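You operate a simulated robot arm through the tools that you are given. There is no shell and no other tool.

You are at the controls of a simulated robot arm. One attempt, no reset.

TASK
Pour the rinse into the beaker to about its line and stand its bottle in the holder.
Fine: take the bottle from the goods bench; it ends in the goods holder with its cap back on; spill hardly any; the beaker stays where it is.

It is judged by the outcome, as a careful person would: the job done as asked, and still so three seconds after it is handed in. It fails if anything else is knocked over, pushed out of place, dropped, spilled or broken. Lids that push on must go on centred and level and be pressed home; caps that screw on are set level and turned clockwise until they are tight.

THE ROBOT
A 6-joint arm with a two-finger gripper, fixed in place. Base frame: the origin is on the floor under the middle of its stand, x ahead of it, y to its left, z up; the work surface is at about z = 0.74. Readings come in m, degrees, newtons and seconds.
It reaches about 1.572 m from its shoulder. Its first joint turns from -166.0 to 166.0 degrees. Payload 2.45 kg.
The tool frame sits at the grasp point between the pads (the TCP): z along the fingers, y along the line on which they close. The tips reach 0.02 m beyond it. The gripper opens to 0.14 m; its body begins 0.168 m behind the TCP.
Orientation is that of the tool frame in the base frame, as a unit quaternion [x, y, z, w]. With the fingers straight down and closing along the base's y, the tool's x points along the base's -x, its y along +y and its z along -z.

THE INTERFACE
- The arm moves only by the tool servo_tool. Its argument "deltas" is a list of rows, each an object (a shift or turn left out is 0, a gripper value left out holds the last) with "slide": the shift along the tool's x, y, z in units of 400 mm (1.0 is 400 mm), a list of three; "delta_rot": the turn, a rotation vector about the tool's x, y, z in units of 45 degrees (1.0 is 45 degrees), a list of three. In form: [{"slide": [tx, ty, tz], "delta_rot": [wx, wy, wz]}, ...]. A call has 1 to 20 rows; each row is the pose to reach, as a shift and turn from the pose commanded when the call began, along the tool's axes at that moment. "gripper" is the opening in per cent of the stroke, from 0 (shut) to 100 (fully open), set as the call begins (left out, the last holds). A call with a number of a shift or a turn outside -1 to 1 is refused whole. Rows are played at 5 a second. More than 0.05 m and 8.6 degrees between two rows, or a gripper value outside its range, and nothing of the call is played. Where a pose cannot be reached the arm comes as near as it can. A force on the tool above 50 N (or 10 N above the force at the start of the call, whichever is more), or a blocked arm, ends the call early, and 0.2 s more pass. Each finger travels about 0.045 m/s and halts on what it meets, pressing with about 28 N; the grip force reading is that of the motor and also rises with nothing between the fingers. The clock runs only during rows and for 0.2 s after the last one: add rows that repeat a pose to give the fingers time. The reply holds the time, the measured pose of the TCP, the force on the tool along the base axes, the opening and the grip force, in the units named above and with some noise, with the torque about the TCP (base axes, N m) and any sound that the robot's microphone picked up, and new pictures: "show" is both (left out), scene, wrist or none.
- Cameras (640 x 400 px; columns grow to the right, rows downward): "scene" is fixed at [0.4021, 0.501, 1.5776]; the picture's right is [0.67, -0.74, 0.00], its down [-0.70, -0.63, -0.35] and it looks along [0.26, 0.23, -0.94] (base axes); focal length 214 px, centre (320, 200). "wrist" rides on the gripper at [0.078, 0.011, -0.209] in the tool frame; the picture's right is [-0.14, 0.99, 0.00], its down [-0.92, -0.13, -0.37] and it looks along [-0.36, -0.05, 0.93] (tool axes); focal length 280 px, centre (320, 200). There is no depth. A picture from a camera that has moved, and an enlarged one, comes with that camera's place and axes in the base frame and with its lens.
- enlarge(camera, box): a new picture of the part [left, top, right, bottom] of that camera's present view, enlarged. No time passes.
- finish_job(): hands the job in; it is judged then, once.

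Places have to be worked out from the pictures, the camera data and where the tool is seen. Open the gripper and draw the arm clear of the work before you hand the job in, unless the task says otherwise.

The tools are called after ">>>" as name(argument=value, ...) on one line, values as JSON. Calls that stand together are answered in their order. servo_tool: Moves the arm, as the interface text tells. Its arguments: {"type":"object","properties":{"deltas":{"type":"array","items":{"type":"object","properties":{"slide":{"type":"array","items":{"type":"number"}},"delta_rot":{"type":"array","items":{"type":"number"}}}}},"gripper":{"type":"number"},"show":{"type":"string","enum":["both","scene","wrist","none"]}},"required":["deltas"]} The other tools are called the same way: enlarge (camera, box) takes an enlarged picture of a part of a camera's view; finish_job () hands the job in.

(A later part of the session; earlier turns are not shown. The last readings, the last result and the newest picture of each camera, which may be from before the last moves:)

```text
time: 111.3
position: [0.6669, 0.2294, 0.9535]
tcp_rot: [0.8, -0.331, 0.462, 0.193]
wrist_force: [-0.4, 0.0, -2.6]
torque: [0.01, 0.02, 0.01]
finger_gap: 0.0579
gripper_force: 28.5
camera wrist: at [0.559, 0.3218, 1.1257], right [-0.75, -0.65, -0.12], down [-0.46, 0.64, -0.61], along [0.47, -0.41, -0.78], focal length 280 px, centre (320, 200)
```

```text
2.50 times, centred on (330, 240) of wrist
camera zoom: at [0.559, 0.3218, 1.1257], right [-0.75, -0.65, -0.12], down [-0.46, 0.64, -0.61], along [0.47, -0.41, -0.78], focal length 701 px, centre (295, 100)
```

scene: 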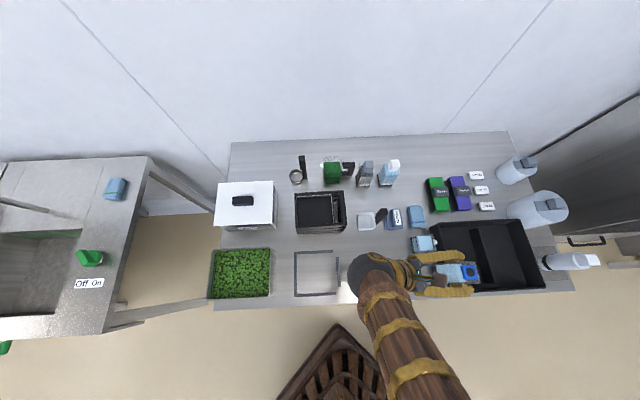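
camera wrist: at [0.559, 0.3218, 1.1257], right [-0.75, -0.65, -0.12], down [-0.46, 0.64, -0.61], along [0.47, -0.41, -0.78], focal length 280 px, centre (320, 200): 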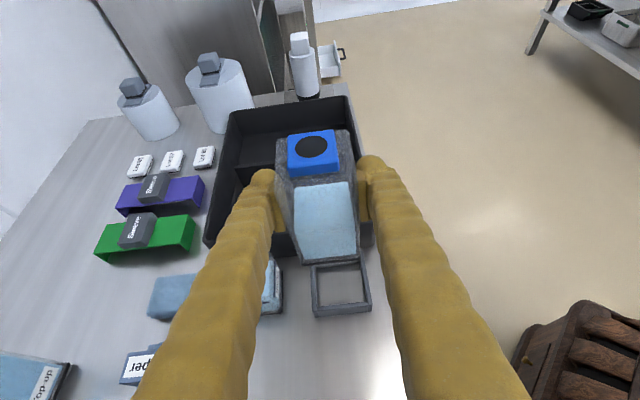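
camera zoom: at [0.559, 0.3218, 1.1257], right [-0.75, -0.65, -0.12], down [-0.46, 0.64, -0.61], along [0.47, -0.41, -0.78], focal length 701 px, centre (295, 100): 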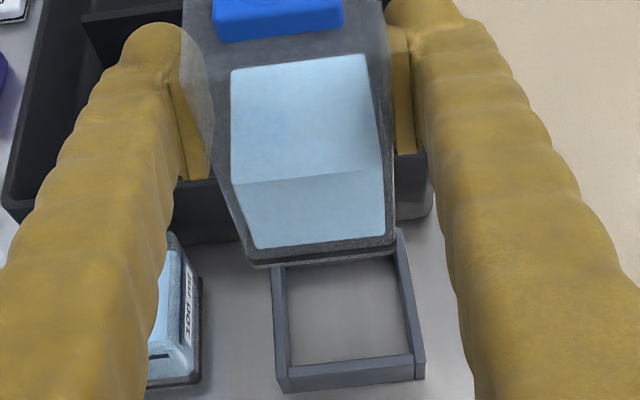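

No slip, and the TCP is within 1 mm of the original lift position. Lowering toward the holder in stages.

>>> servo_tool(deltas=[{"slide": [-0.03, 0.0025, 0.0173]}, {"slide": [-0.08, 0.0025, 0.0462]}, {"slide": [-0.13, 0.0025, 0.075]}, {"slide": [-0.17, 0.0025, 0.0981]}, {"slide": [-0.1916, 0.0025, 0.1106]}, {"slide": [-0.1916, 0.0025, 0.1106]}], show="wrist")

>>> enlarge(camera="wrist", box=[250, 180, 410, 300])

>>> enlarge(camera="scene", box=[400, 240, 480, 300])

```text
time: 112.7
position: [0.6657, 0.2285, 0.8648]
tcp_rot: [0.8, -0.332, 0.46, 0.193]
wrist_force: [0.0, 0.0, -3.4]
torque: [0.01, 0.03, 0.02]
finger_gap: 0.0578
gripper_force: 28.0
camera wrist: at [0.5583, 0.3206, 1.037], right [-0.75, -0.65, -0.12], down [-0.46, 0.64, -0.61], along [0.47, -0.41, -0.78], focal length 280 px, centre (320, 200)
```

wrist: 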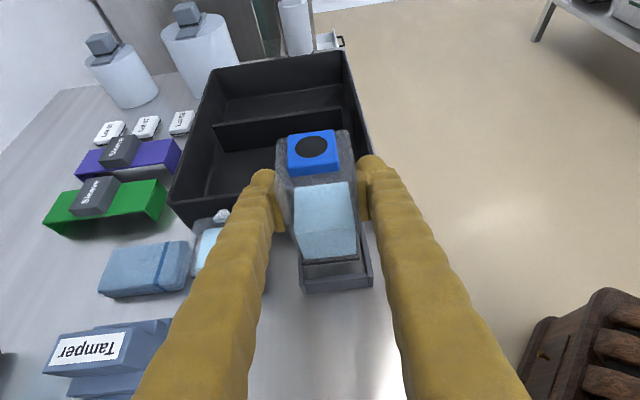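

```text
3.33 times, centred on (330, 240) of wrist
camera zoom: at [0.5583, 0.3206, 1.037], right [-0.75, -0.65, -0.12], down [-0.46, 0.64, -0.61], along [0.47, -0.41, -0.78], focal length 935 px, centre (287, 67)
```

zoom: 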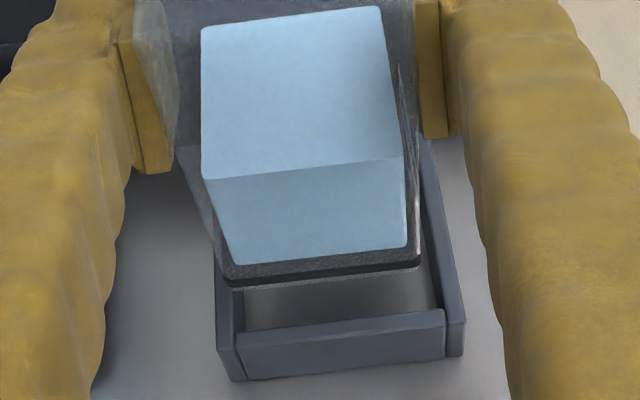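

```text
6.67 times, centred on (440, 270) of scene
camera zoom: at [0.4021, 0.501, 1.5776], right [0.67, -0.74, 0.0], down [-0.7, -0.63, -0.35], along [0.26, 0.23, -0.94], focal length 1430 px, centre (-480, -267)
```

zoom: 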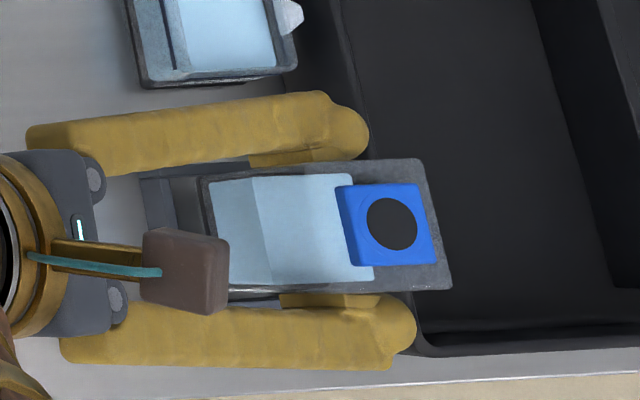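

Within 0.6 mm of the original path. Lowering the rest of the way slowly.

>>> servo_tool(deltas=[{"slide": [-0.02, 0, 0.0115]}, {"slide": [-0.04, 0, 0.0231]}, {"slide": [-0.06, 0, 0.0346]}, {"slide": [-0.08, 0, 0.0462]}, {"slide": [-0.092, 0, 0.0531]}, {"slide": [-0.1, 0, 0.0577]}, {"slide": [-0.1, 0, 0.0577]}], show="wrist")

>>> enlarge(camera="wrist", box=[250, 160, 410, 280])

```text
time: 114.3
position: [0.6655, 0.2289, 0.8177]
tcp_rot: [0.8, -0.333, 0.46, 0.194]
wrist_force: [0.3, -0.1, -2.9]
torque: [0.0, 0.0, 0.0]
finger_gap: 0.0578
gripper_force: 27.6
camera wrist: at [0.5574, 0.3207, 0.9898], right [-0.75, -0.65, -0.12], down [-0.46, 0.64, -0.61], along [0.47, -0.41, -0.78], focal length 280 px, centre (320, 200)
```

wrist: 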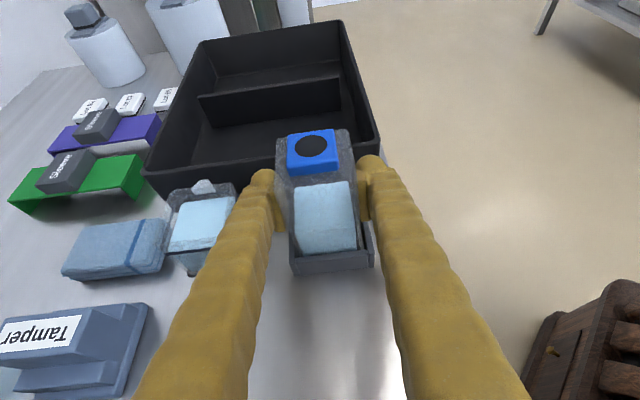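

```text
3.33 times, centred on (330, 220) of wrist
camera zoom: at [0.5574, 0.3207, 0.9898], right [-0.75, -0.65, -0.12], down [-0.46, 0.64, -0.61], along [0.47, -0.41, -0.78], focal length 935 px, centre (287, 133)
```

zoom: 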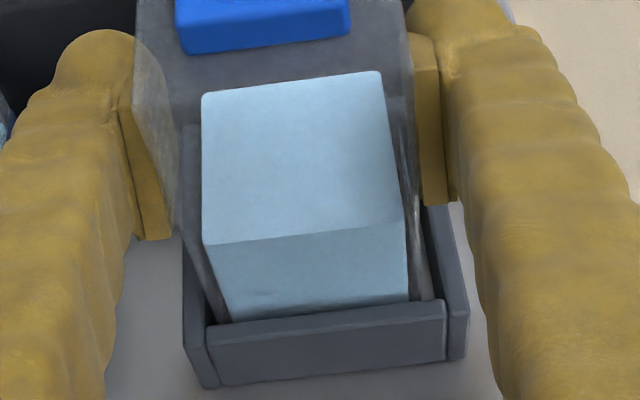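

Bottle is inside the frame; lowering the last ~1.3 mm until it rests.

>>> servo_tool(deltas=[{"slide": [-0.0013, 0, 0.0008]}, {"slide": [-0.0025, 0, 0.0014]}, {"slide": [-0.0025, 0, 0.0014]}], show="none")

```text
time: 115.1
position: [0.6652, 0.2281, 0.8172]
tcp_rot: [0.801, -0.332, 0.46, 0.193]
wrist_force: [0.6, 0.6, -2.2]
torque: [-0.02, 0.0, -0.03]
finger_gap: 0.0576
gripper_force: 27.5
```

>>> servo_tool(deltas=[{"slide": [-0.001, 0, 0.0006]}, {"slide": [-0.0017, 0, 0.001]}, {"slide": [-0.0017, 0, 0.001]}], show="none")

```text
time: 115.9
position: [0.6653, 0.2275, 0.8171]
tcp_rot: [0.8, -0.331, 0.462, 0.192]
wrist_force: [-0.7, -1.8, 13.2]
torque: [-0.27, -0.55, -0.15]
finger_gap: 0.0578
gripper_force: 27.7
```

Seated (13 N upward). Opening the gripper to 0.07 m.

>>> servo_tool(deltas=[{"slide": [0, 0, 0]}, {"slide": [0, 0, 0]}, {"slide": [0, 0, 0]}, {"slide": [0, 0, 0]}], gripper=50, show="both")

>>> enlarge(camera="wrist", box=[240, 120, 400, 280])

```text
time: 116.9
position: [0.6654, 0.2297, 0.8147]
tcp_rot: [0.8, -0.332, 0.462, 0.193]
wrist_force: [-0.1, 0.5, 0.0]
torque: [0.0, 0.0, -0.01]
finger_gap: 0.07
gripper_force: 0.2
camera wrist: at [0.5575, 0.3208, 0.9882], right [-0.75, -0.65, -0.12], down [-0.46, 0.64, -0.61], along [0.47, -0.41, -0.78], focal length 280 px, centre (320, 200)
```

scene: 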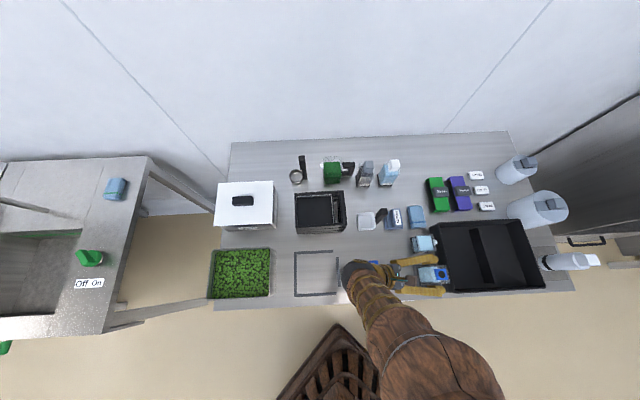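
wrist: 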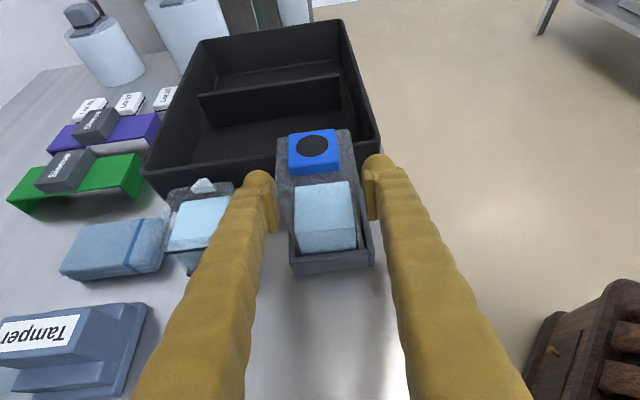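

```text
2.50 times, centred on (320, 200) of wrist
camera zoom: at [0.5575, 0.3208, 0.9882], right [-0.75, -0.65, -0.12], down [-0.46, 0.64, -0.61], along [0.47, -0.41, -0.78], focal length 701 px, centre (320, 200)
```

zoom: 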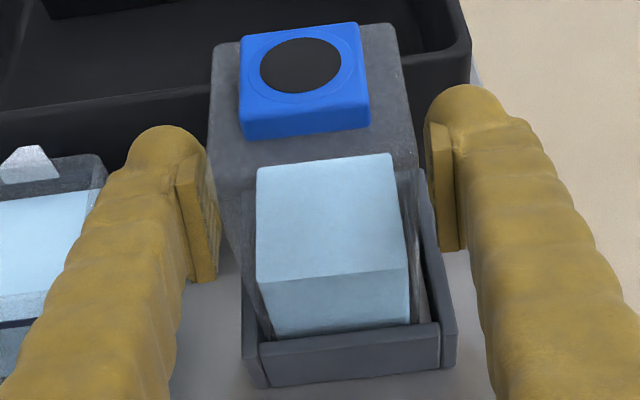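

Bottle stands free in the holder. I retreat straight back along the finger direction.

>>> servo_tool(deltas=[{"slide": [0, 0, -0.05]}, {"slide": [0, 0, -0.1]}, {"slide": [0, 0, -0.17]}, {"slide": [0, 0, -0.25]}, {"slide": [0, 0, -0.33]}, {"slide": [0, 0, -0.33]}], show="both")

>>> enlarge(camera="wrist", box=[180, 120, 400, 260])

>>> enlarge(camera="scene", box=[400, 225, 470, 295])

```text
time: 118.3
position: [0.5851, 0.3092, 0.8833]
tcp_rot: [0.8, -0.333, 0.46, 0.193]
wrist_force: [0.3, 0.2, -0.3]
torque: [0.03, 0.0, -0.03]
finger_gap: 0.0703
gripper_force: 0.0
camera wrist: at [0.4768, 0.4015, 1.0553], right [-0.75, -0.65, -0.12], down [-0.46, 0.64, -0.61], along [0.47, -0.41, -0.78], focal length 280 px, centre (320, 200)
```

scene: 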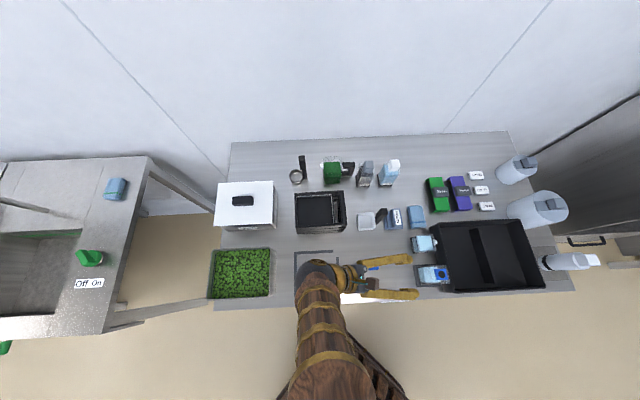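
wrist: 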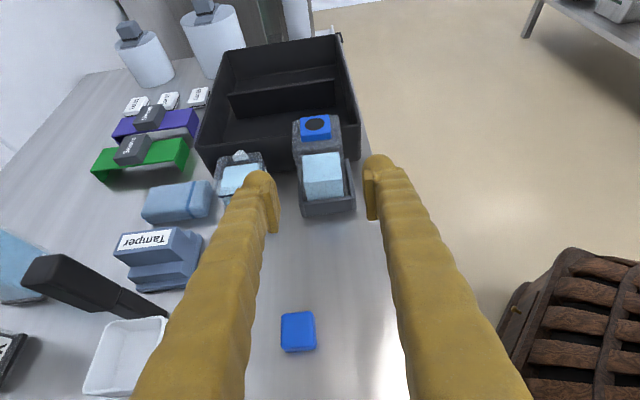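

```text
2.86 times, centred on (290, 190) of wrist
camera zoom: at [0.4768, 0.4015, 1.0553], right [-0.75, -0.65, -0.12], down [-0.46, 0.64, -0.61], along [0.47, -0.41, -0.78], focal length 801 px, centre (406, 229)
```

zoom: 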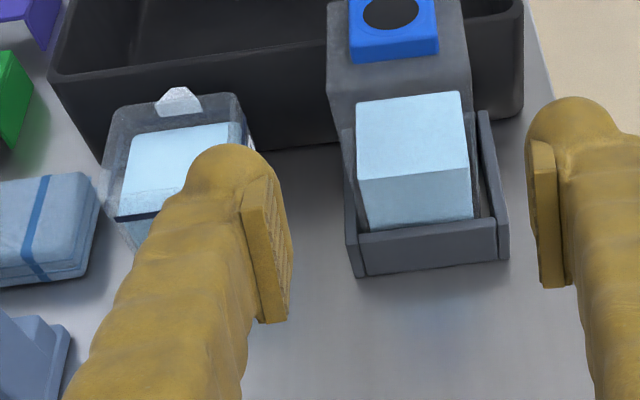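

```text
5.71 times, centred on (435, 260) of scene
camera zoom: at [0.4021, 0.501, 1.5776], right [0.67, -0.74, 0.0], down [-0.7, -0.63, -0.35], along [0.26, 0.23, -0.94], focal length 1226 px, centre (-337, -143)
```

zoom: 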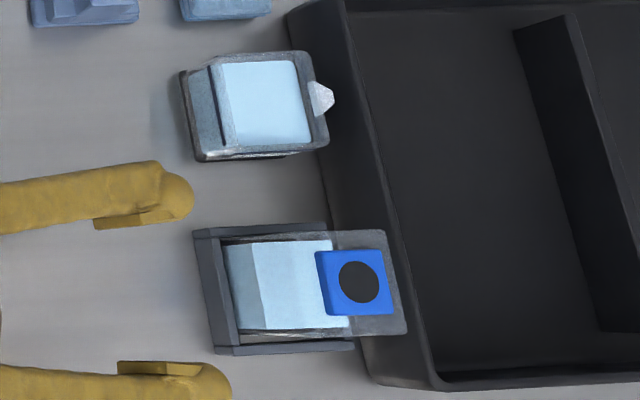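

Everything is clean. Before capping I check the level again with an unobstructed zoom from both cameras.

>>> enlarge(camera="scene", box=[410, 232, 440, 254])

>>> enlarge(camera="wrist", box=[205, 145, 285, 215])

```text
16.00 times, centred on (425, 243) of scene
camera zoom: at [0.4021, 0.501, 1.5776], right [0.67, -0.74, 0.0], down [-0.7, -0.63, -0.35], along [0.26, 0.23, -0.94], focal length 3432 px, centre (-1360, -488)
```

zoom: 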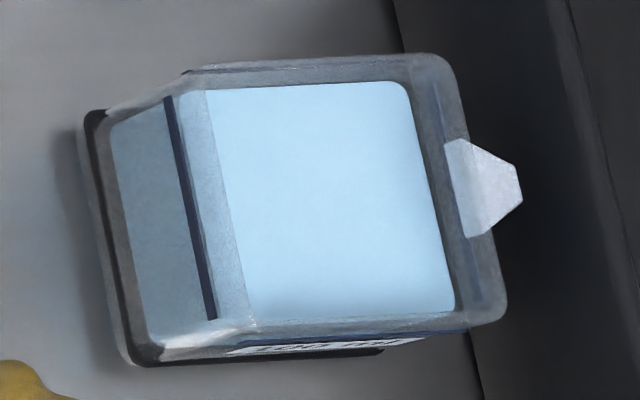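

```text
5.71 times, centred on (245, 180) of wrist
camera zoom: at [0.4768, 0.4015, 1.0553], right [-0.75, -0.65, -0.12], down [-0.46, 0.64, -0.61], along [0.47, -0.41, -0.78], focal length 1602 px, centre (749, 314)
```

zoom: 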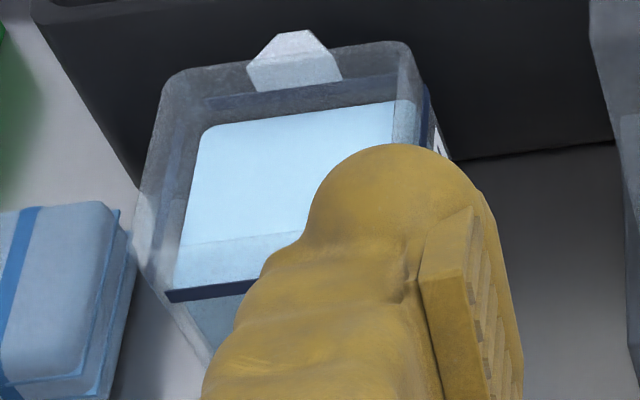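

The level looks a few millimetres below the line. To measure it properly I'll get a near-horizontal view of the beaker: first shift and raise, then level the tool and roll the camera to the side.

>>> servo_tool(deltas=[{"slide": [0.04, -0.04, -0.002]}, {"slide": [0.085, -0.1, -0.005]}, {"slide": [0.13, -0.16, -0.008]}, {"slide": [0.1675, -0.195, -0.01]}, {"slide": [0.1675, -0.195, -0.01], "delta_rot": [0, 0.15, 0]}, {"slide": [0.1675, -0.195, -0.01], "delta_rot": [0, 0.3, 0]}, {"slide": [0.1675, -0.195, -0.01], "delta_rot": [0, 0.45, 0]}, {"slide": [0.1675, -0.195, -0.01], "delta_rot": [0, 0.5556, 0]}, {"slide": [0.1675, -0.195, -0.01], "delta_rot": [0, 0.5556, 0]}], show="both")

```text
time: 120.3
position: [0.6625, 0.3427, 0.9417]
tcp_rot: [0.682, -0.283, 0.622, 0.261]
wrist_force: [-0.6, 0.0, 0.7]
torque: [-0.02, 0.03, -0.01]
finger_gap: 0.0699
gripper_force: 0.0
camera wrist: at [0.5117, 0.4774, 1.0374], right [-0.71, -0.69, -0.13], down [-0.23, 0.41, -0.89], along [0.67, -0.6, -0.44], focal length 280 px, centre (320, 200)
```

scene: 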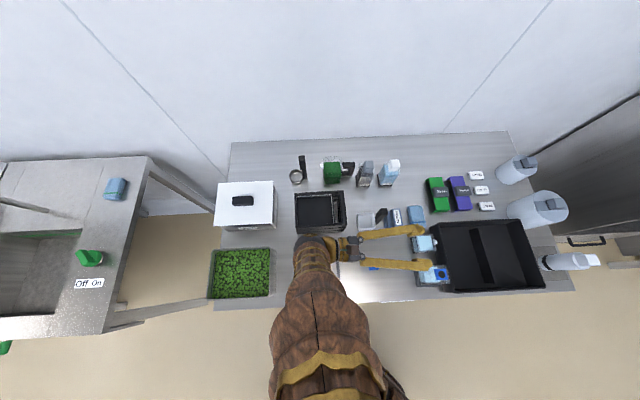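
wrist: 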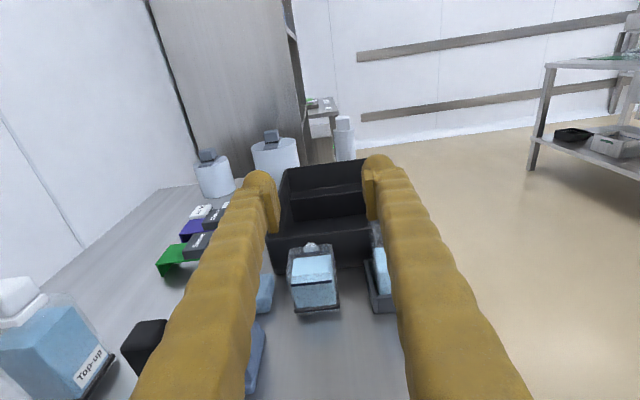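

Good view of the beaker between the fingers. Enlarging.

>>> enlarge(camera="wrist", box=[275, 235, 355, 320])

```text
4.71 times, centred on (315, 278) of wrist
camera zoom: at [0.5117, 0.4774, 1.0374], right [-0.71, -0.69, -0.13], down [-0.23, 0.41, -0.89], along [0.67, -0.6, -0.44], focal length 1320 px, centre (344, -165)
```

zoom: 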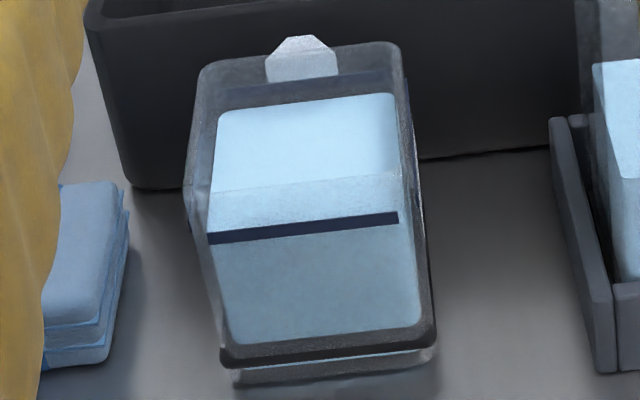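

The surface is hidden right behind the line on the near wall, suggesting ~3–4 mm below it. For a firmer measure I roll the camera to the side for a flatter view.

>>> servo_tool(deltas=[{"delta_rot": [0, 0, 0.17]}, {"delta_rot": [0, 0, 0.34]}, {"delta_rot": [0, 0, 0.51]}, {"delta_rot": [0, 0, 0.68]}, {"delta_rot": [0, 0, 0.84]}, {"delta_rot": [0, 0, 1.0]}, {"delta_rot": [0, 0, 1.0]}], show="none")

>>> servo_tool(deltas=[{"delta_rot": [0, 0, 0.17]}, {"delta_rot": [0, 0, 0.34]}, {"delta_rot": [0, 0, 0.51]}, {"delta_rot": [0, 0, 0.68]}, {"delta_rot": [0, 0, 0.84]}, {"delta_rot": [0, 0, 1.0]}, {"delta_rot": [0, 0, 1.0]}], show="both")

```text
time: 121.9
position: [0.6624, 0.3435, 0.9424]
tcp_rot: [0.522, -0.522, 0.675, 0.002]
wrist_force: [0.1, 1.2, 0.3]
torque: [0.02, 0.02, 0.01]
finger_gap: 0.0697
gripper_force: 0.1
```

```text
time: 123.5
position: [0.6621, 0.3437, 0.9394]
tcp_rot: [-0.282, 0.681, -0.625, 0.257]
wrist_force: [-0.3, 0.4, 0.4]
torque: [0.01, 0.0, -0.01]
finger_gap: 0.07
gripper_force: 0.0
camera wrist: at [0.4581, 0.4357, 0.9489], right [0.04, 0.16, -0.99], down [0.4, 0.9, 0.16], along [0.91, -0.4, -0.03], focal length 280 px, centre (320, 200)
```

scene: 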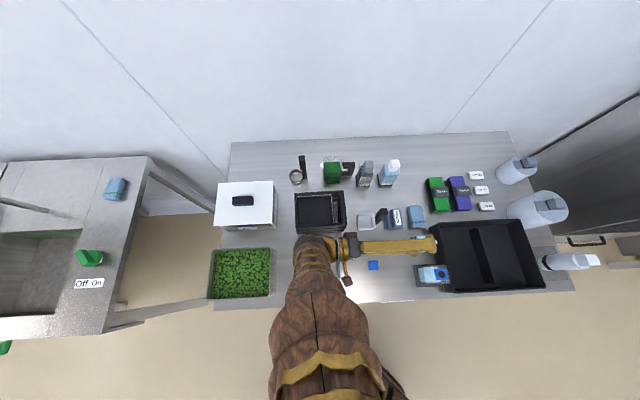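
wrist: 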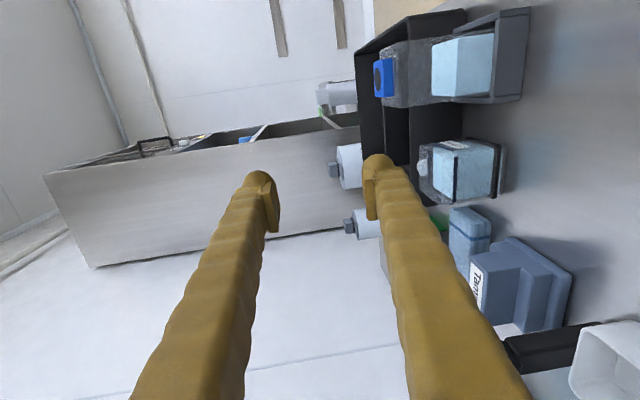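

A clean side view (up is to the left). I lower 6 cm to flatten the view further and enlarge.

>>> servo_tool(deltas=[{"slide": [0, 0.05, 0.0044]}, {"slide": [0, 0.1, 0.0087]}, {"slide": [0, 0.1494, 0.013]}, {"slide": [0, 0.1494, 0.013]}], show="wrist")

>>> enlarge(camera="wrist", box=[390, 120, 510, 210])

>>> enlarge(camera="wrist", box=[400, 130, 470, 200])

```text
time: 124.5
position: [0.6619, 0.3429, 0.8817]
tcp_rot: [-0.282, 0.682, -0.625, 0.255]
wrist_force: [0.8, -0.1, -0.1]
torque: [0.01, 0.0, -0.01]
finger_gap: 0.0702
gripper_force: 0.1
camera wrist: at [0.4574, 0.4357, 0.8893], right [0.03, 0.16, -0.99], down [0.4, 0.9, 0.16], along [0.91, -0.4, -0.03], focal length 280 px, centre (320, 200)
```

wrist: 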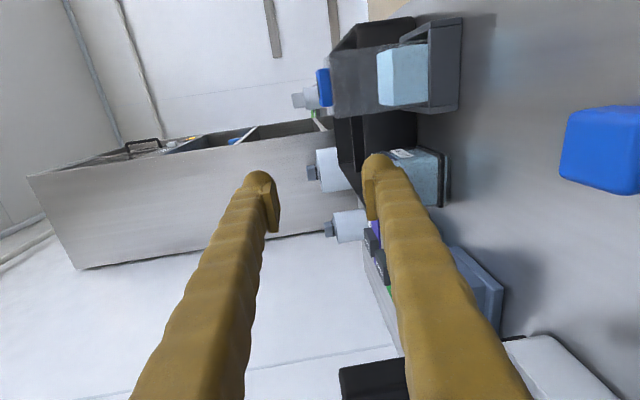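

```text
4.44 times, centred on (450, 165) of wrist
camera zoom: at [0.4574, 0.4357, 0.8893], right [0.03, 0.16, -0.99], down [0.4, 0.9, 0.16], along [0.91, -0.4, -0.03], focal length 1246 px, centre (-258, 356)
```

zoom: 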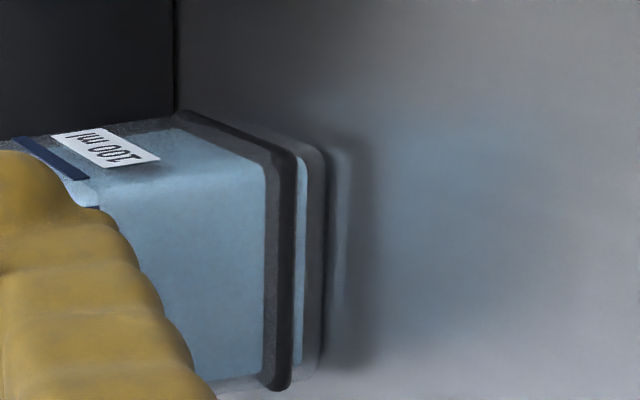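

```text
5.71 times, centred on (435, 165) of wrist
camera zoom: at [0.4574, 0.4357, 0.8893], right [0.03, 0.16, -0.99], down [0.4, 0.9, 0.16], along [0.91, -0.4, -0.03], focal length 1602 px, centre (-337, 400)
```

zoom: 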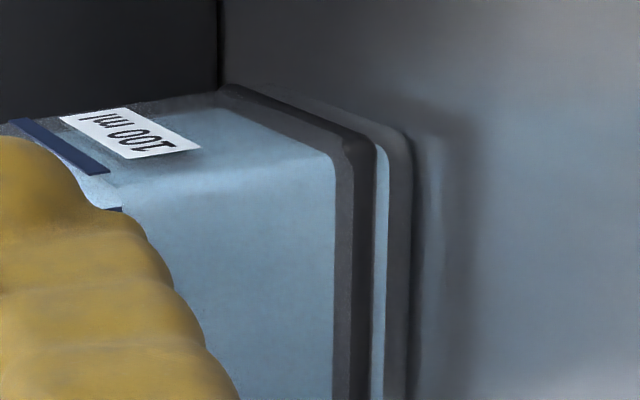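

The finger now hides the rim; I raise 4.5 cm to uncover it while keeping a flat view.

>>> servo_tool(deltas=[{"slide": [0, -0.05, -0.0044]}, {"slide": [0, -0.1, -0.0087]}, {"slide": [0, -0.112, -0.0097]}, {"slide": [0, -0.112, -0.0097]}], show="none")

>>> enlarge(camera="wrist", box=[400, 130, 500, 210])

>>> enlarge(camera="wrist", box=[405, 135, 455, 175])

```text
time: 125.5
position: [0.6608, 0.3416, 0.9266]
tcp_rot: [-0.282, 0.681, -0.625, 0.257]
wrist_force: [-0.3, -1.2, 0.4]
torque: [-0.01, 0.01, 0.02]
finger_gap: 0.0701
gripper_force: 0.1
```

```text
5.00 times, centred on (450, 170) of wrist
camera zoom: at [0.4572, 0.4345, 0.9339], right [0.03, 0.16, -0.99], down [0.4, 0.9, 0.16], along [0.91, -0.4, -0.03], focal length 1402 px, centre (-330, 350)
```

zoom: 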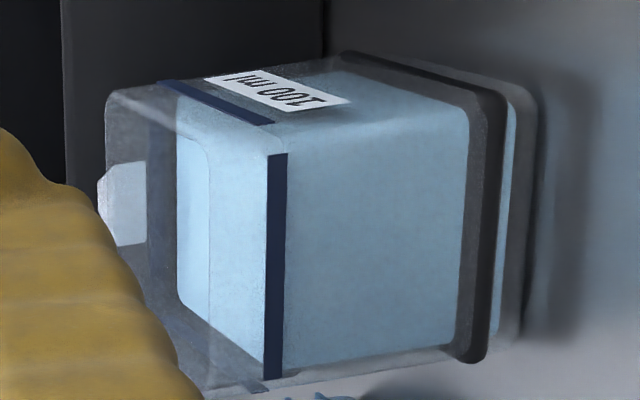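

```text
10.00 times, centred on (430, 155) of wrist
camera zoom: at [0.4572, 0.4345, 0.9339], right [0.03, 0.16, -0.99], down [0.4, 0.9, 0.16], along [0.91, -0.4, -0.03], focal length 2804 px, centre (-780, 650)
```

zoom: 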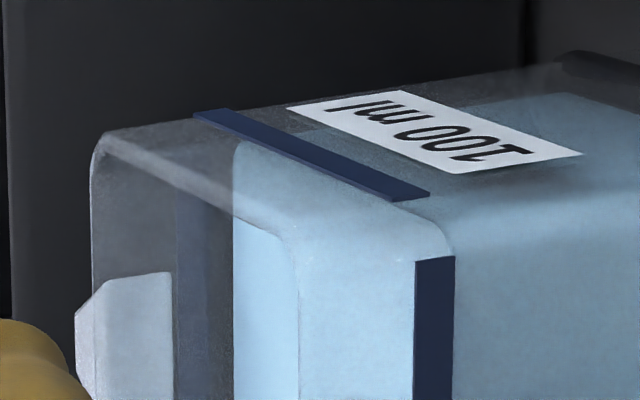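

Excellent: the liquid surface sits at the lower edge of the line (level ≈0.791, line band ≈0.792–0.796), so the fill is right. Now I unroll the tool and bring it back to fingers-down for the cap.

>>> servo_tool(deltas=[{"slide": [0, -0.04, -0.0035], "delta_rot": [0, 0, -0.17]}, {"slide": [0, -0.09, -0.0078], "delta_rot": [0, 0, -0.34]}, {"slide": [0, -0.14, -0.0122], "delta_rot": [0, 0, -0.51]}, {"slide": [0, -0.18, -0.0157], "delta_rot": [0, 0, -0.68]}, {"slide": [0, -0.18, -0.0157], "delta_rot": [0, 0, -0.84]}, {"slide": [0, -0.18, -0.0157], "delta_rot": [0, 0, -1.0]}, {"slide": [0, -0.18, -0.0157], "delta_rot": [0, 0, -1.0]}], show="none")

>>> servo_tool(deltas=[{"delta_rot": [0, 0, -0.17]}, {"delta_rot": [0, 0, -0.34]}, {"delta_rot": [0, 0, -0.51]}, {"delta_rot": [0, 0, -0.68]}, {"delta_rot": [0, 0, -0.84]}, {"delta_rot": [0, 0, -1.0]}, {"delta_rot": [0, 0, -1.0]}], show="none")

>>> servo_tool(deltas=[{"delta_rot": [0, -0.15, 0]}, {"delta_rot": [0, -0.31, 0]}, {"delta_rot": [0, -0.48, 0]}, {"delta_rot": [0, -0.65, 0]}, {"delta_rot": [0, -0.82, 0]}, {"delta_rot": [0, -1.0, 0]}, {"delta_rot": [0, -1.0, 0]}], show="none")

>>> servo_tool(deltas=[{"delta_rot": [0, -0.15, 0]}, {"delta_rot": [0, -0.31, 0]}, {"delta_rot": [0, -0.48, 0]}, {"delta_rot": [0, -0.65, 0]}, {"delta_rot": [0, -0.8, 0]}, {"delta_rot": [0, -0.889, 0]}, {"delta_rot": [0, -0.889, 0]}], show="both")

```text
time: 127.1
position: [0.6602, 0.3421, 0.9994]
tcp_rot: [0.522, -0.521, 0.676, 0.002]
wrist_force: [-0.3, 0.6, 0.1]
torque: [-0.01, 0.03, 0.01]
finger_gap: 0.0698
gripper_force: 0.2
```

```text
time: 128.7
position: [0.6616, 0.3451, 0.9986]
tcp_rot: [0.682, -0.282, 0.623, 0.261]
wrist_force: [0.1, 0.8, 0.3]
torque: [-0.03, 0.02, -0.04]
finger_gap: 0.07
gripper_force: 0.1
```

```text
time: 130.3
position: [0.6619, 0.3434, 0.9997]
tcp_rot: [0.868, -0.36, 0.315, 0.132]
wrist_force: [-0.7, -0.2, 0.7]
torque: [0.0, 0.0, -0.02]
finger_gap: 0.0699
gripper_force: 0.1
```

```text
time: 131.9
position: [0.6616, 0.3434, 1.0002]
tcp_rot: [0.924, -0.383, -0.001, 0.0]
wrist_force: [0.5, 0.5, -0.7]
torque: [0.02, -0.02, -0.03]
finger_gap: 0.0698
gripper_force: 0.1
camera wrist: at [0.7094, 0.2796, 1.2082], right [-0.8, -0.6, 0.0], down [-0.56, 0.74, 0.37], along [-0.22, 0.29, -0.93], focal length 280 px, centre (320, 200)
```

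scene: 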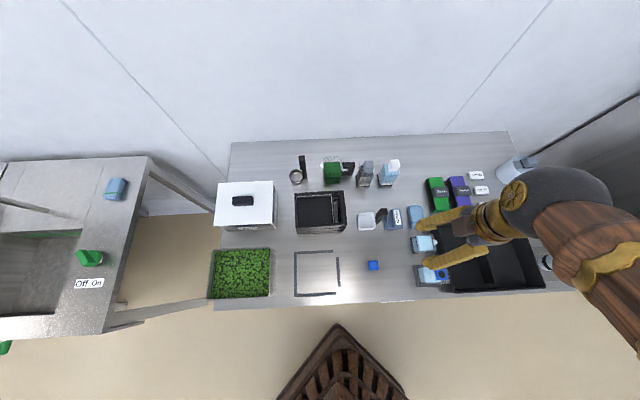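
wrist: 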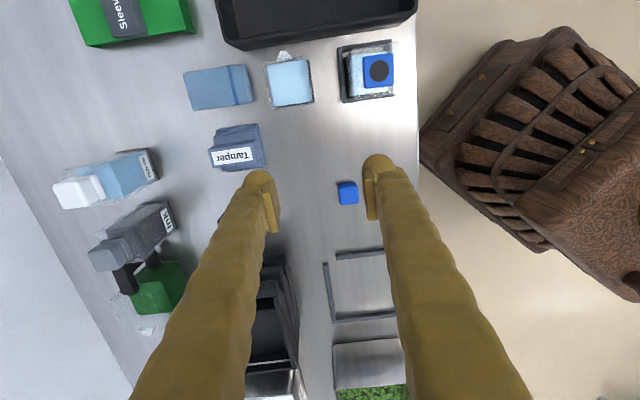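

Fingers-down again, and the cap is in view at about e≈0.13, n≈0.675. I move above it and lower to z≈0.88 to refine.

>>> servo_tool(deltas=[{"slide": [-0.06, 0.022, 0.04]}, {"slide": [-0.12, 0.045, 0.1]}, {"slide": [-0.18, 0.067, 0.16]}, {"slide": [-0.2375, 0.089, 0.22]}, {"slide": [-0.2375, 0.089, 0.3]}, {"slide": [-0.2375, 0.089, 0.3]}], show="wrist")

>>> enlarge(camera="wrist", box=[270, 120, 370, 210])

```text
time: 133.3
position: [0.5671, 0.3862, 0.8788]
tcp_rot: [0.923, -0.385, -0.002, 0.001]
wrist_force: [0.2, 0.1, 0.5]
torque: [-0.02, 0.0, -0.02]
finger_gap: 0.0702
gripper_force: 0.0
camera wrist: at [0.6157, 0.322, 1.0868], right [-0.8, -0.6, 0.0], down [-0.56, 0.74, 0.37], along [-0.22, 0.29, -0.93], focal length 280 px, centre (320, 200)
```

wrist: 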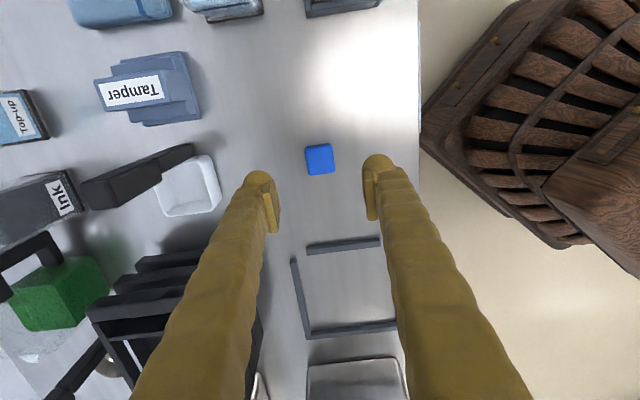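

```text
4.44 times, centred on (320, 165) of wrist
camera zoom: at [0.6157, 0.322, 1.0868], right [-0.8, -0.6, 0.0], down [-0.56, 0.74, 0.37], along [-0.22, 0.29, -0.93], focal length 1246 px, centre (320, 356)
```

zoom: 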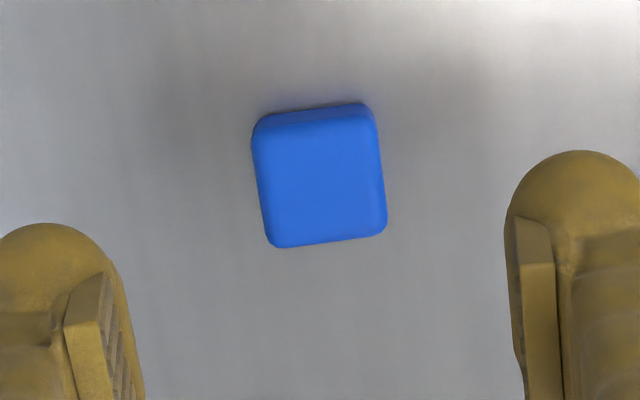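

Cap is centred under the gripper and square to it. I descend to z≈0.769 so the tips stay ~7 mm above the bench, leaving the cap's lower rim exposed.

>>> servo_tool(deltas=[{"slide": [0.0018, 0, 0.08]}, {"slide": [0.0018, 0, 0.16]}, {"slide": [0.0018, 0, 0.23]}, {"slide": [0.0018, 0, 0.265]}, {"slide": [0.0018, 0, 0.2745]}, {"slide": [0.0018, 0, 0.2745]}], show="none")

>>> enlarge(camera="wrist", box=[250, 130, 390, 240])

```text
time: 134.7
position: [0.5701, 0.3847, 0.7693]
tcp_rot: [0.923, -0.385, -0.001, 0.001]
wrist_force: [-0.9, 0.1, 0.2]
torque: [-0.02, 0.04, 0.03]
finger_gap: 0.07
gripper_force: 0.0
```

```text
3.64 times, centred on (320, 185) of wrist
camera zoom: at [0.6175, 0.3211, 0.9773], right [-0.8, -0.6, 0.0], down [-0.56, 0.74, 0.37], along [-0.22, 0.29, -0.93], focal length 1020 px, centre (320, 254)
```

zoom: 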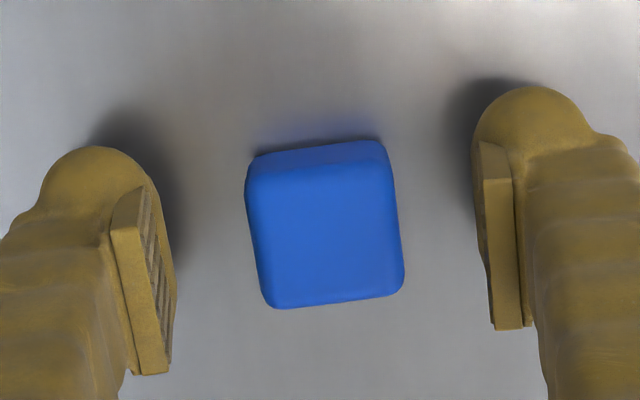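

Cap centred between pads. Closing.

>>> servo_tool(deltas=[{"slide": [0, 0, 0]}, {"slide": [0, 0, 0]}, {"slide": [0, 0, 0]}, {"slide": [0, 0, 0]}, {"slide": [0, 0, 0]}], gripper=0, show="none")

>>> enlarge(camera="wrist", box=[250, 130, 390, 240])

```text
time: 135.9
position: [0.5706, 0.3849, 0.7693]
tcp_rot: [0.923, -0.384, -0.001, 0.001]
wrist_force: [0.4, 0.3, 0.6]
torque: [-0.01, 0.01, 0.02]
finger_gap: 0.0309
gripper_force: 27.6
```

```text
3.64 times, centred on (320, 185) of wrist
camera zoom: at [0.6175, 0.3212, 0.9775], right [-0.8, -0.6, 0.0], down [-0.56, 0.74, 0.37], along [-0.22, 0.29, -0.93], focal length 1020 px, centre (320, 254)
```

zoom: 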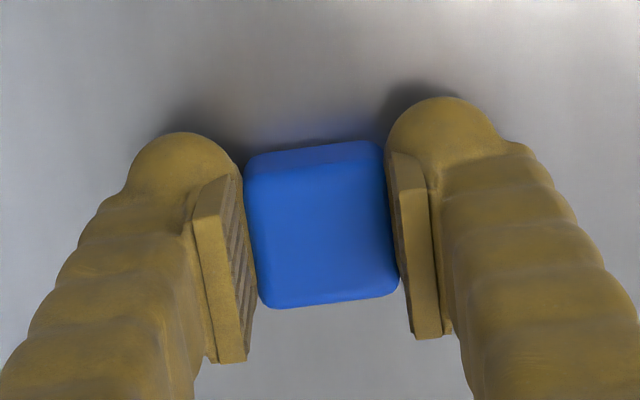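

Cap gripped at 0.031 m. Lifting and moving next to the bottle (5 cm short of it) so that the camera can see the neck.

>>> servo_tool(deltas=[{"slide": [0, 0, -0.06]}, {"slide": [0, 0, -0.16]}, {"slide": [0, 0, -0.26]}, {"slide": [0, 0, -0.36]}, {"slide": [0, 0, -0.45]}, {"slide": [0.08, 0.03, -0.45]}, {"slide": [0.16, 0.06, -0.45]}, {"slide": [0.24, 0.085, -0.45]}, {"slide": [0.328, 0.108, -0.45]}, {"slide": [0.328, 0.108, -0.45]}], show="both")

>>> enlarge(camera="wrist", box=[260, 70, 380, 200])

```text
time: 138.1
position: [0.6308, 0.2612, 0.9508]
tcp_rot: [0.923, -0.385, -0.001, 0.001]
wrist_force: [0.1, 0.5, -0.4]
torque: [-0.01, 0.03, -0.04]
finger_gap: 0.031
gripper_force: 28.0
camera wrist: at [0.6792, 0.1975, 1.159], right [-0.8, -0.6, 0.0], down [-0.56, 0.74, 0.37], along [-0.22, 0.29, -0.93], focal length 280 px, centre (320, 200)
```

scene: 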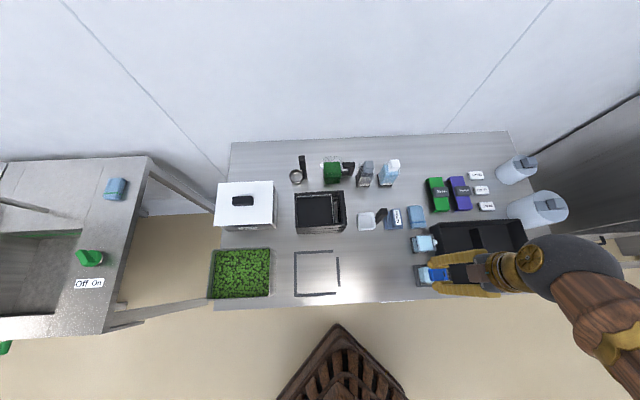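
wrist: 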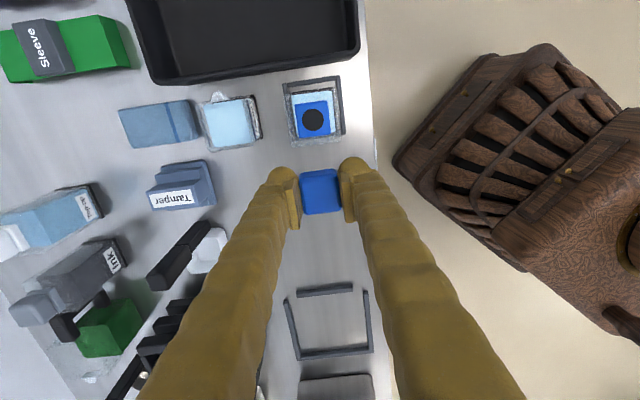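

```text
3.08 times, centred on (320, 135) of wrist
camera zoom: at [0.6792, 0.1975, 1.159], right [-0.8, -0.6, 0.0], down [-0.56, 0.74, 0.37], along [-0.22, 0.29, -0.93], focal length 863 px, centre (320, 400)
```

zoom: 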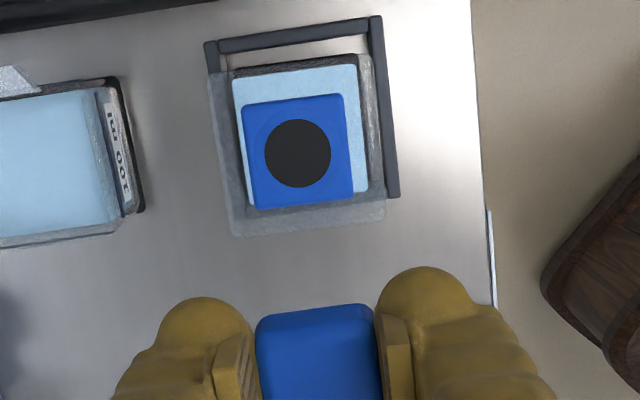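

The neck block centre is 51 mm in +e from the cap and aligned in n within 1 mm. I move over it and lower to just above contact.

>>> servo_tool(deltas=[{"slide": [0.06, -0.001, 0]}, {"slide": [0.11, -0.0018, 0]}, {"slide": [0.1268, -0.0018, 0]}, {"slide": [0.1268, -0.0018, 0.05]}, {"slide": [0.1268, -0.0018, 0.1]}, {"slide": [0.1268, -0.0018, 0.12]}, {"slide": [0.1268, -0.0018, 0.12]}], show="both")

>>> enlarge(camera="wrist", box=[260, 110, 380, 230])

>>> enlarge(camera="scene", box=[405, 235, 485, 300])

```text
time: 139.7
position: [0.6695, 0.2262, 0.9019]
tcp_rot: [0.923, -0.384, -0.001, 0.001]
wrist_force: [0.0, 0.3, -0.2]
torque: [0.01, -0.02, 0.02]
finger_gap: 0.0307
gripper_force: 27.8
camera wrist: at [0.7159, 0.1626, 1.1099], right [-0.8, -0.6, 0.0], down [-0.56, 0.74, 0.37], along [-0.22, 0.29, -0.93], focal length 280 px, centre (320, 200)
```

scene: 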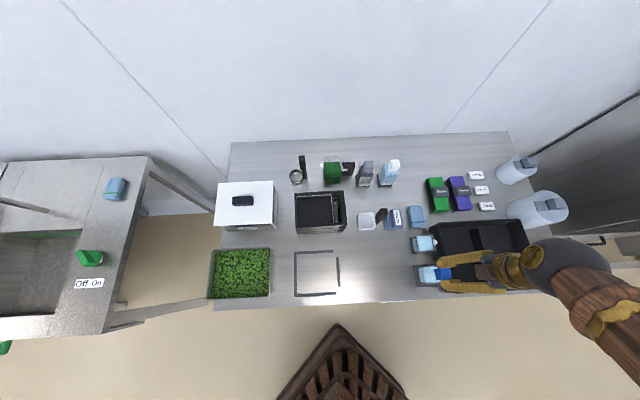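
wrist: 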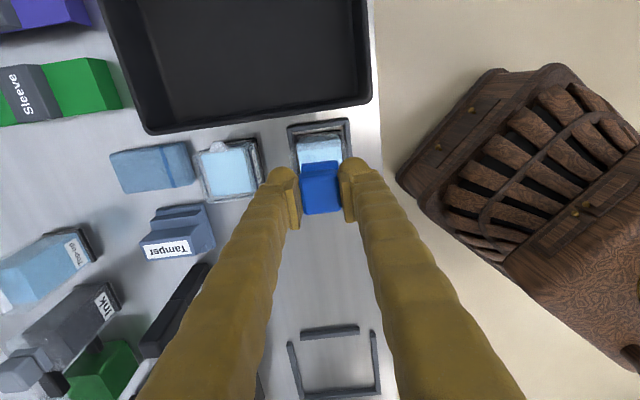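

```text
3.33 times, centred on (320, 170) of wrist
camera zoom: at [0.7159, 0.1626, 1.1099], right [-0.8, -0.6, 0.0], down [-0.56, 0.74, 0.37], along [-0.22, 0.29, -0.93], focal length 935 px, centre (320, 300)
```

zoom: 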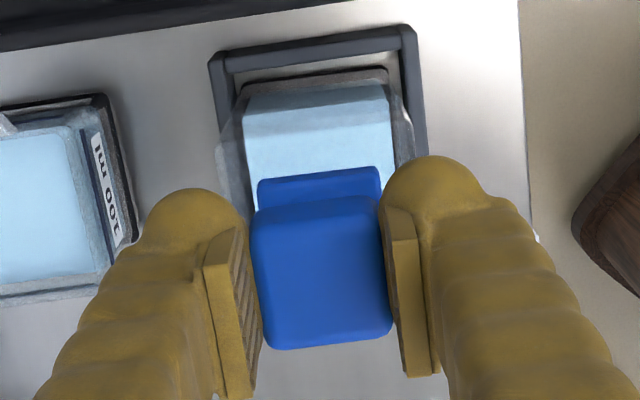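

```text
6.15 times, centred on (445, 268) of scene
camera zoom: at [0.4021, 0.501, 1.5776], right [0.67, -0.74, 0.0], down [-0.7, -0.63, -0.35], along [0.26, 0.23, -0.94], focal length 1320 px, centre (-449, -215)
```

zoom: 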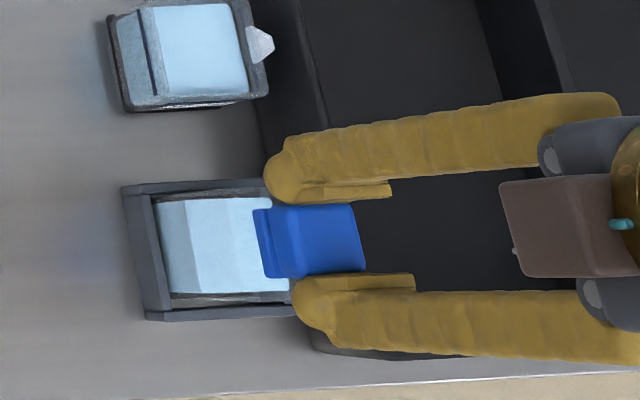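

Cap and neck are aligned in both views. Lowering in small steps until contact.

>>> servo_tool(deltas=[{"slide": [0, 0, 0.008]}, {"slide": [0, 0, 0.016]}, {"slide": [0, 0, 0.02]}, {"slide": [0, 0, 0.02]}], show="none")

>>> enlarge(camera="wrist", box=[260, 110, 380, 230])

>>> enlarge(camera="scene", box=[425, 250, 465, 285])

```text
time: 140.7
position: [0.6676, 0.226, 0.8924]
tcp_rot: [0.923, -0.385, 0.0, 0.0]
wrist_force: [-1.2, -0.2, 4.9]
torque: [-0.06, 0.03, 0.0]
finger_gap: 0.031
gripper_force: 27.6
```

```text
3.33 times, centred on (320, 170) of wrist
camera zoom: at [0.7151, 0.1626, 1.1023], right [-0.8, -0.6, 0.0], down [-0.56, 0.74, 0.37], along [-0.22, 0.29, -0.93], focal length 935 px, centre (320, 300)
```

zoom: 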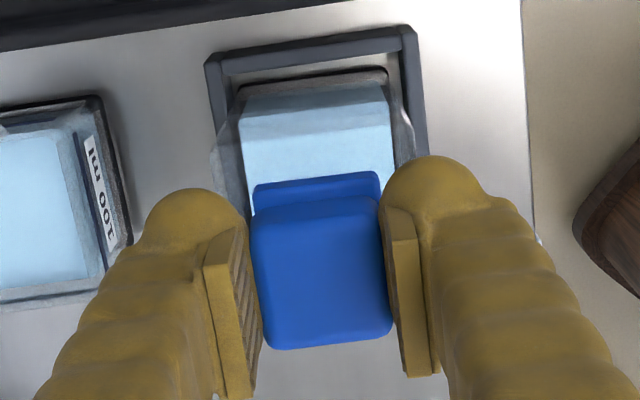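

```text
11.43 times, centred on (445, 268) of scene
camera zoom: at [0.4021, 0.501, 1.5776], right [0.67, -0.74, 0.0], down [-0.7, -0.63, -0.35], along [0.26, 0.23, -0.94], focal length 2451 px, centre (-1109, -571)
```

zoom: 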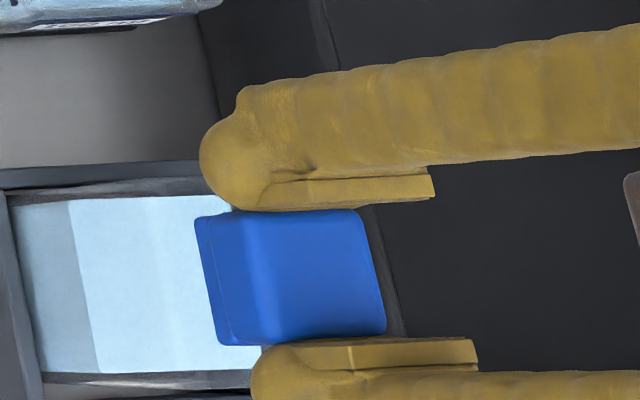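

Contact felt (≈5 N). I press gently downward in half-millimetre steps, listening for the snap.

>>> servo_tool(deltas=[{"slide": [0, 0, 0.0015]}, {"slide": [0, 0, 0.003]}, {"slide": [0, 0, 0.003]}], show="none")

```text
time: 141.5
position: [0.6687, 0.2263, 0.8935]
tcp_rot: [0.923, -0.384, 0.0, 0.001]
wrist_force: [-1.7, 0.5, 34.9]
torque: [0.02, 0.11, -0.01]
finger_gap: 0.031
gripper_force: 28.1
```

35 N and no snap yet; pressing a touch more.

>>> servo_tool(deltas=[{"slide": [0, 0, 0.001]}, {"slide": [0, 0, 0.0015]}, {"slide": [0, 0, 0.0015]}], show="none")

```text
time: 142.3
position: [0.6684, 0.2245, 0.8915]
tcp_rot: [0.923, -0.385, 0.0, 0.001]
wrist_force: [1.9, 1.0, 37.4]
torque: [0.0, -0.05, 0.01]
finger_gap: 0.0313
gripper_force: 27.8
```

>>> servo_tool(deltas=[{"slide": [0, 0, 0.0015]}, {"slide": [0, 0, 0.003]}, {"slide": [0, 0, 0.003]}], show="wrist")

>>> enlarge(camera="wrist", box=[260, 110, 380, 230])

>>> enlarge(camera="scene", box=[425, 250, 465, 285])

```text
time: 143.1
position: [0.6676, 0.2264, 0.8902]
tcp_rot: [0.923, -0.384, -0.002, 0.001]
wrist_force: [1.2, -2.1, 33.9]
torque: [-0.04, -0.07, 0.02]
finger_gap: 0.0308
gripper_force: 27.8
camera wrist: at [0.7153, 0.1627, 1.099], right [-0.8, -0.6, 0.0], down [-0.56, 0.74, 0.37], along [-0.22, 0.29, -0.93], focal length 280 px, centre (320, 200)
```

wrist: 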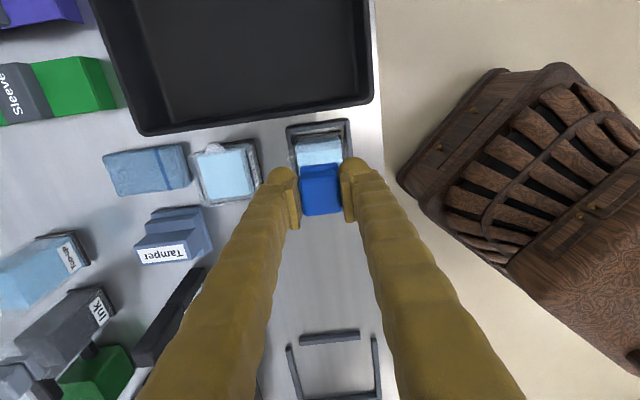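

```text
3.33 times, centred on (320, 170) of wrist
camera zoom: at [0.7153, 0.1627, 1.099], right [-0.8, -0.6, 0.0], down [-0.56, 0.74, 0.37], along [-0.22, 0.29, -0.93], focal length 935 px, centre (320, 300)
```

zoom: 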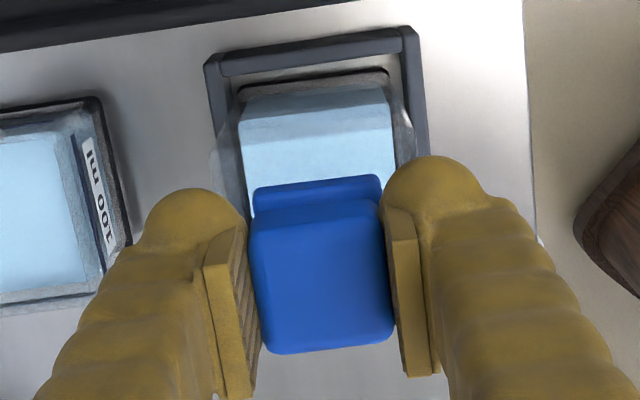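

```text
11.43 times, centred on (445, 268) of scene
camera zoom: at [0.4021, 0.501, 1.5776], right [0.67, -0.74, 0.0], down [-0.7, -0.63, -0.35], along [0.26, 0.23, -0.94], focal length 2451 px, centre (-1109, -571)
```

zoom: 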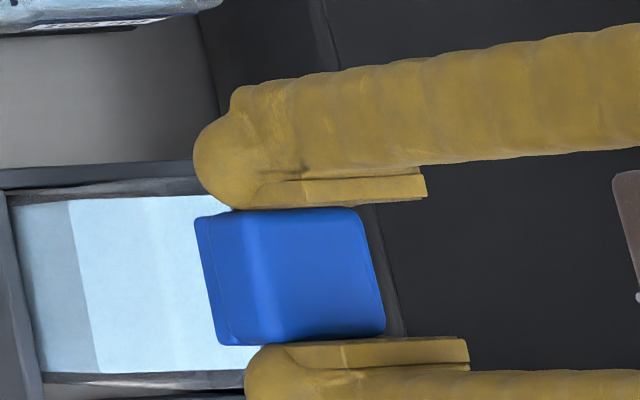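

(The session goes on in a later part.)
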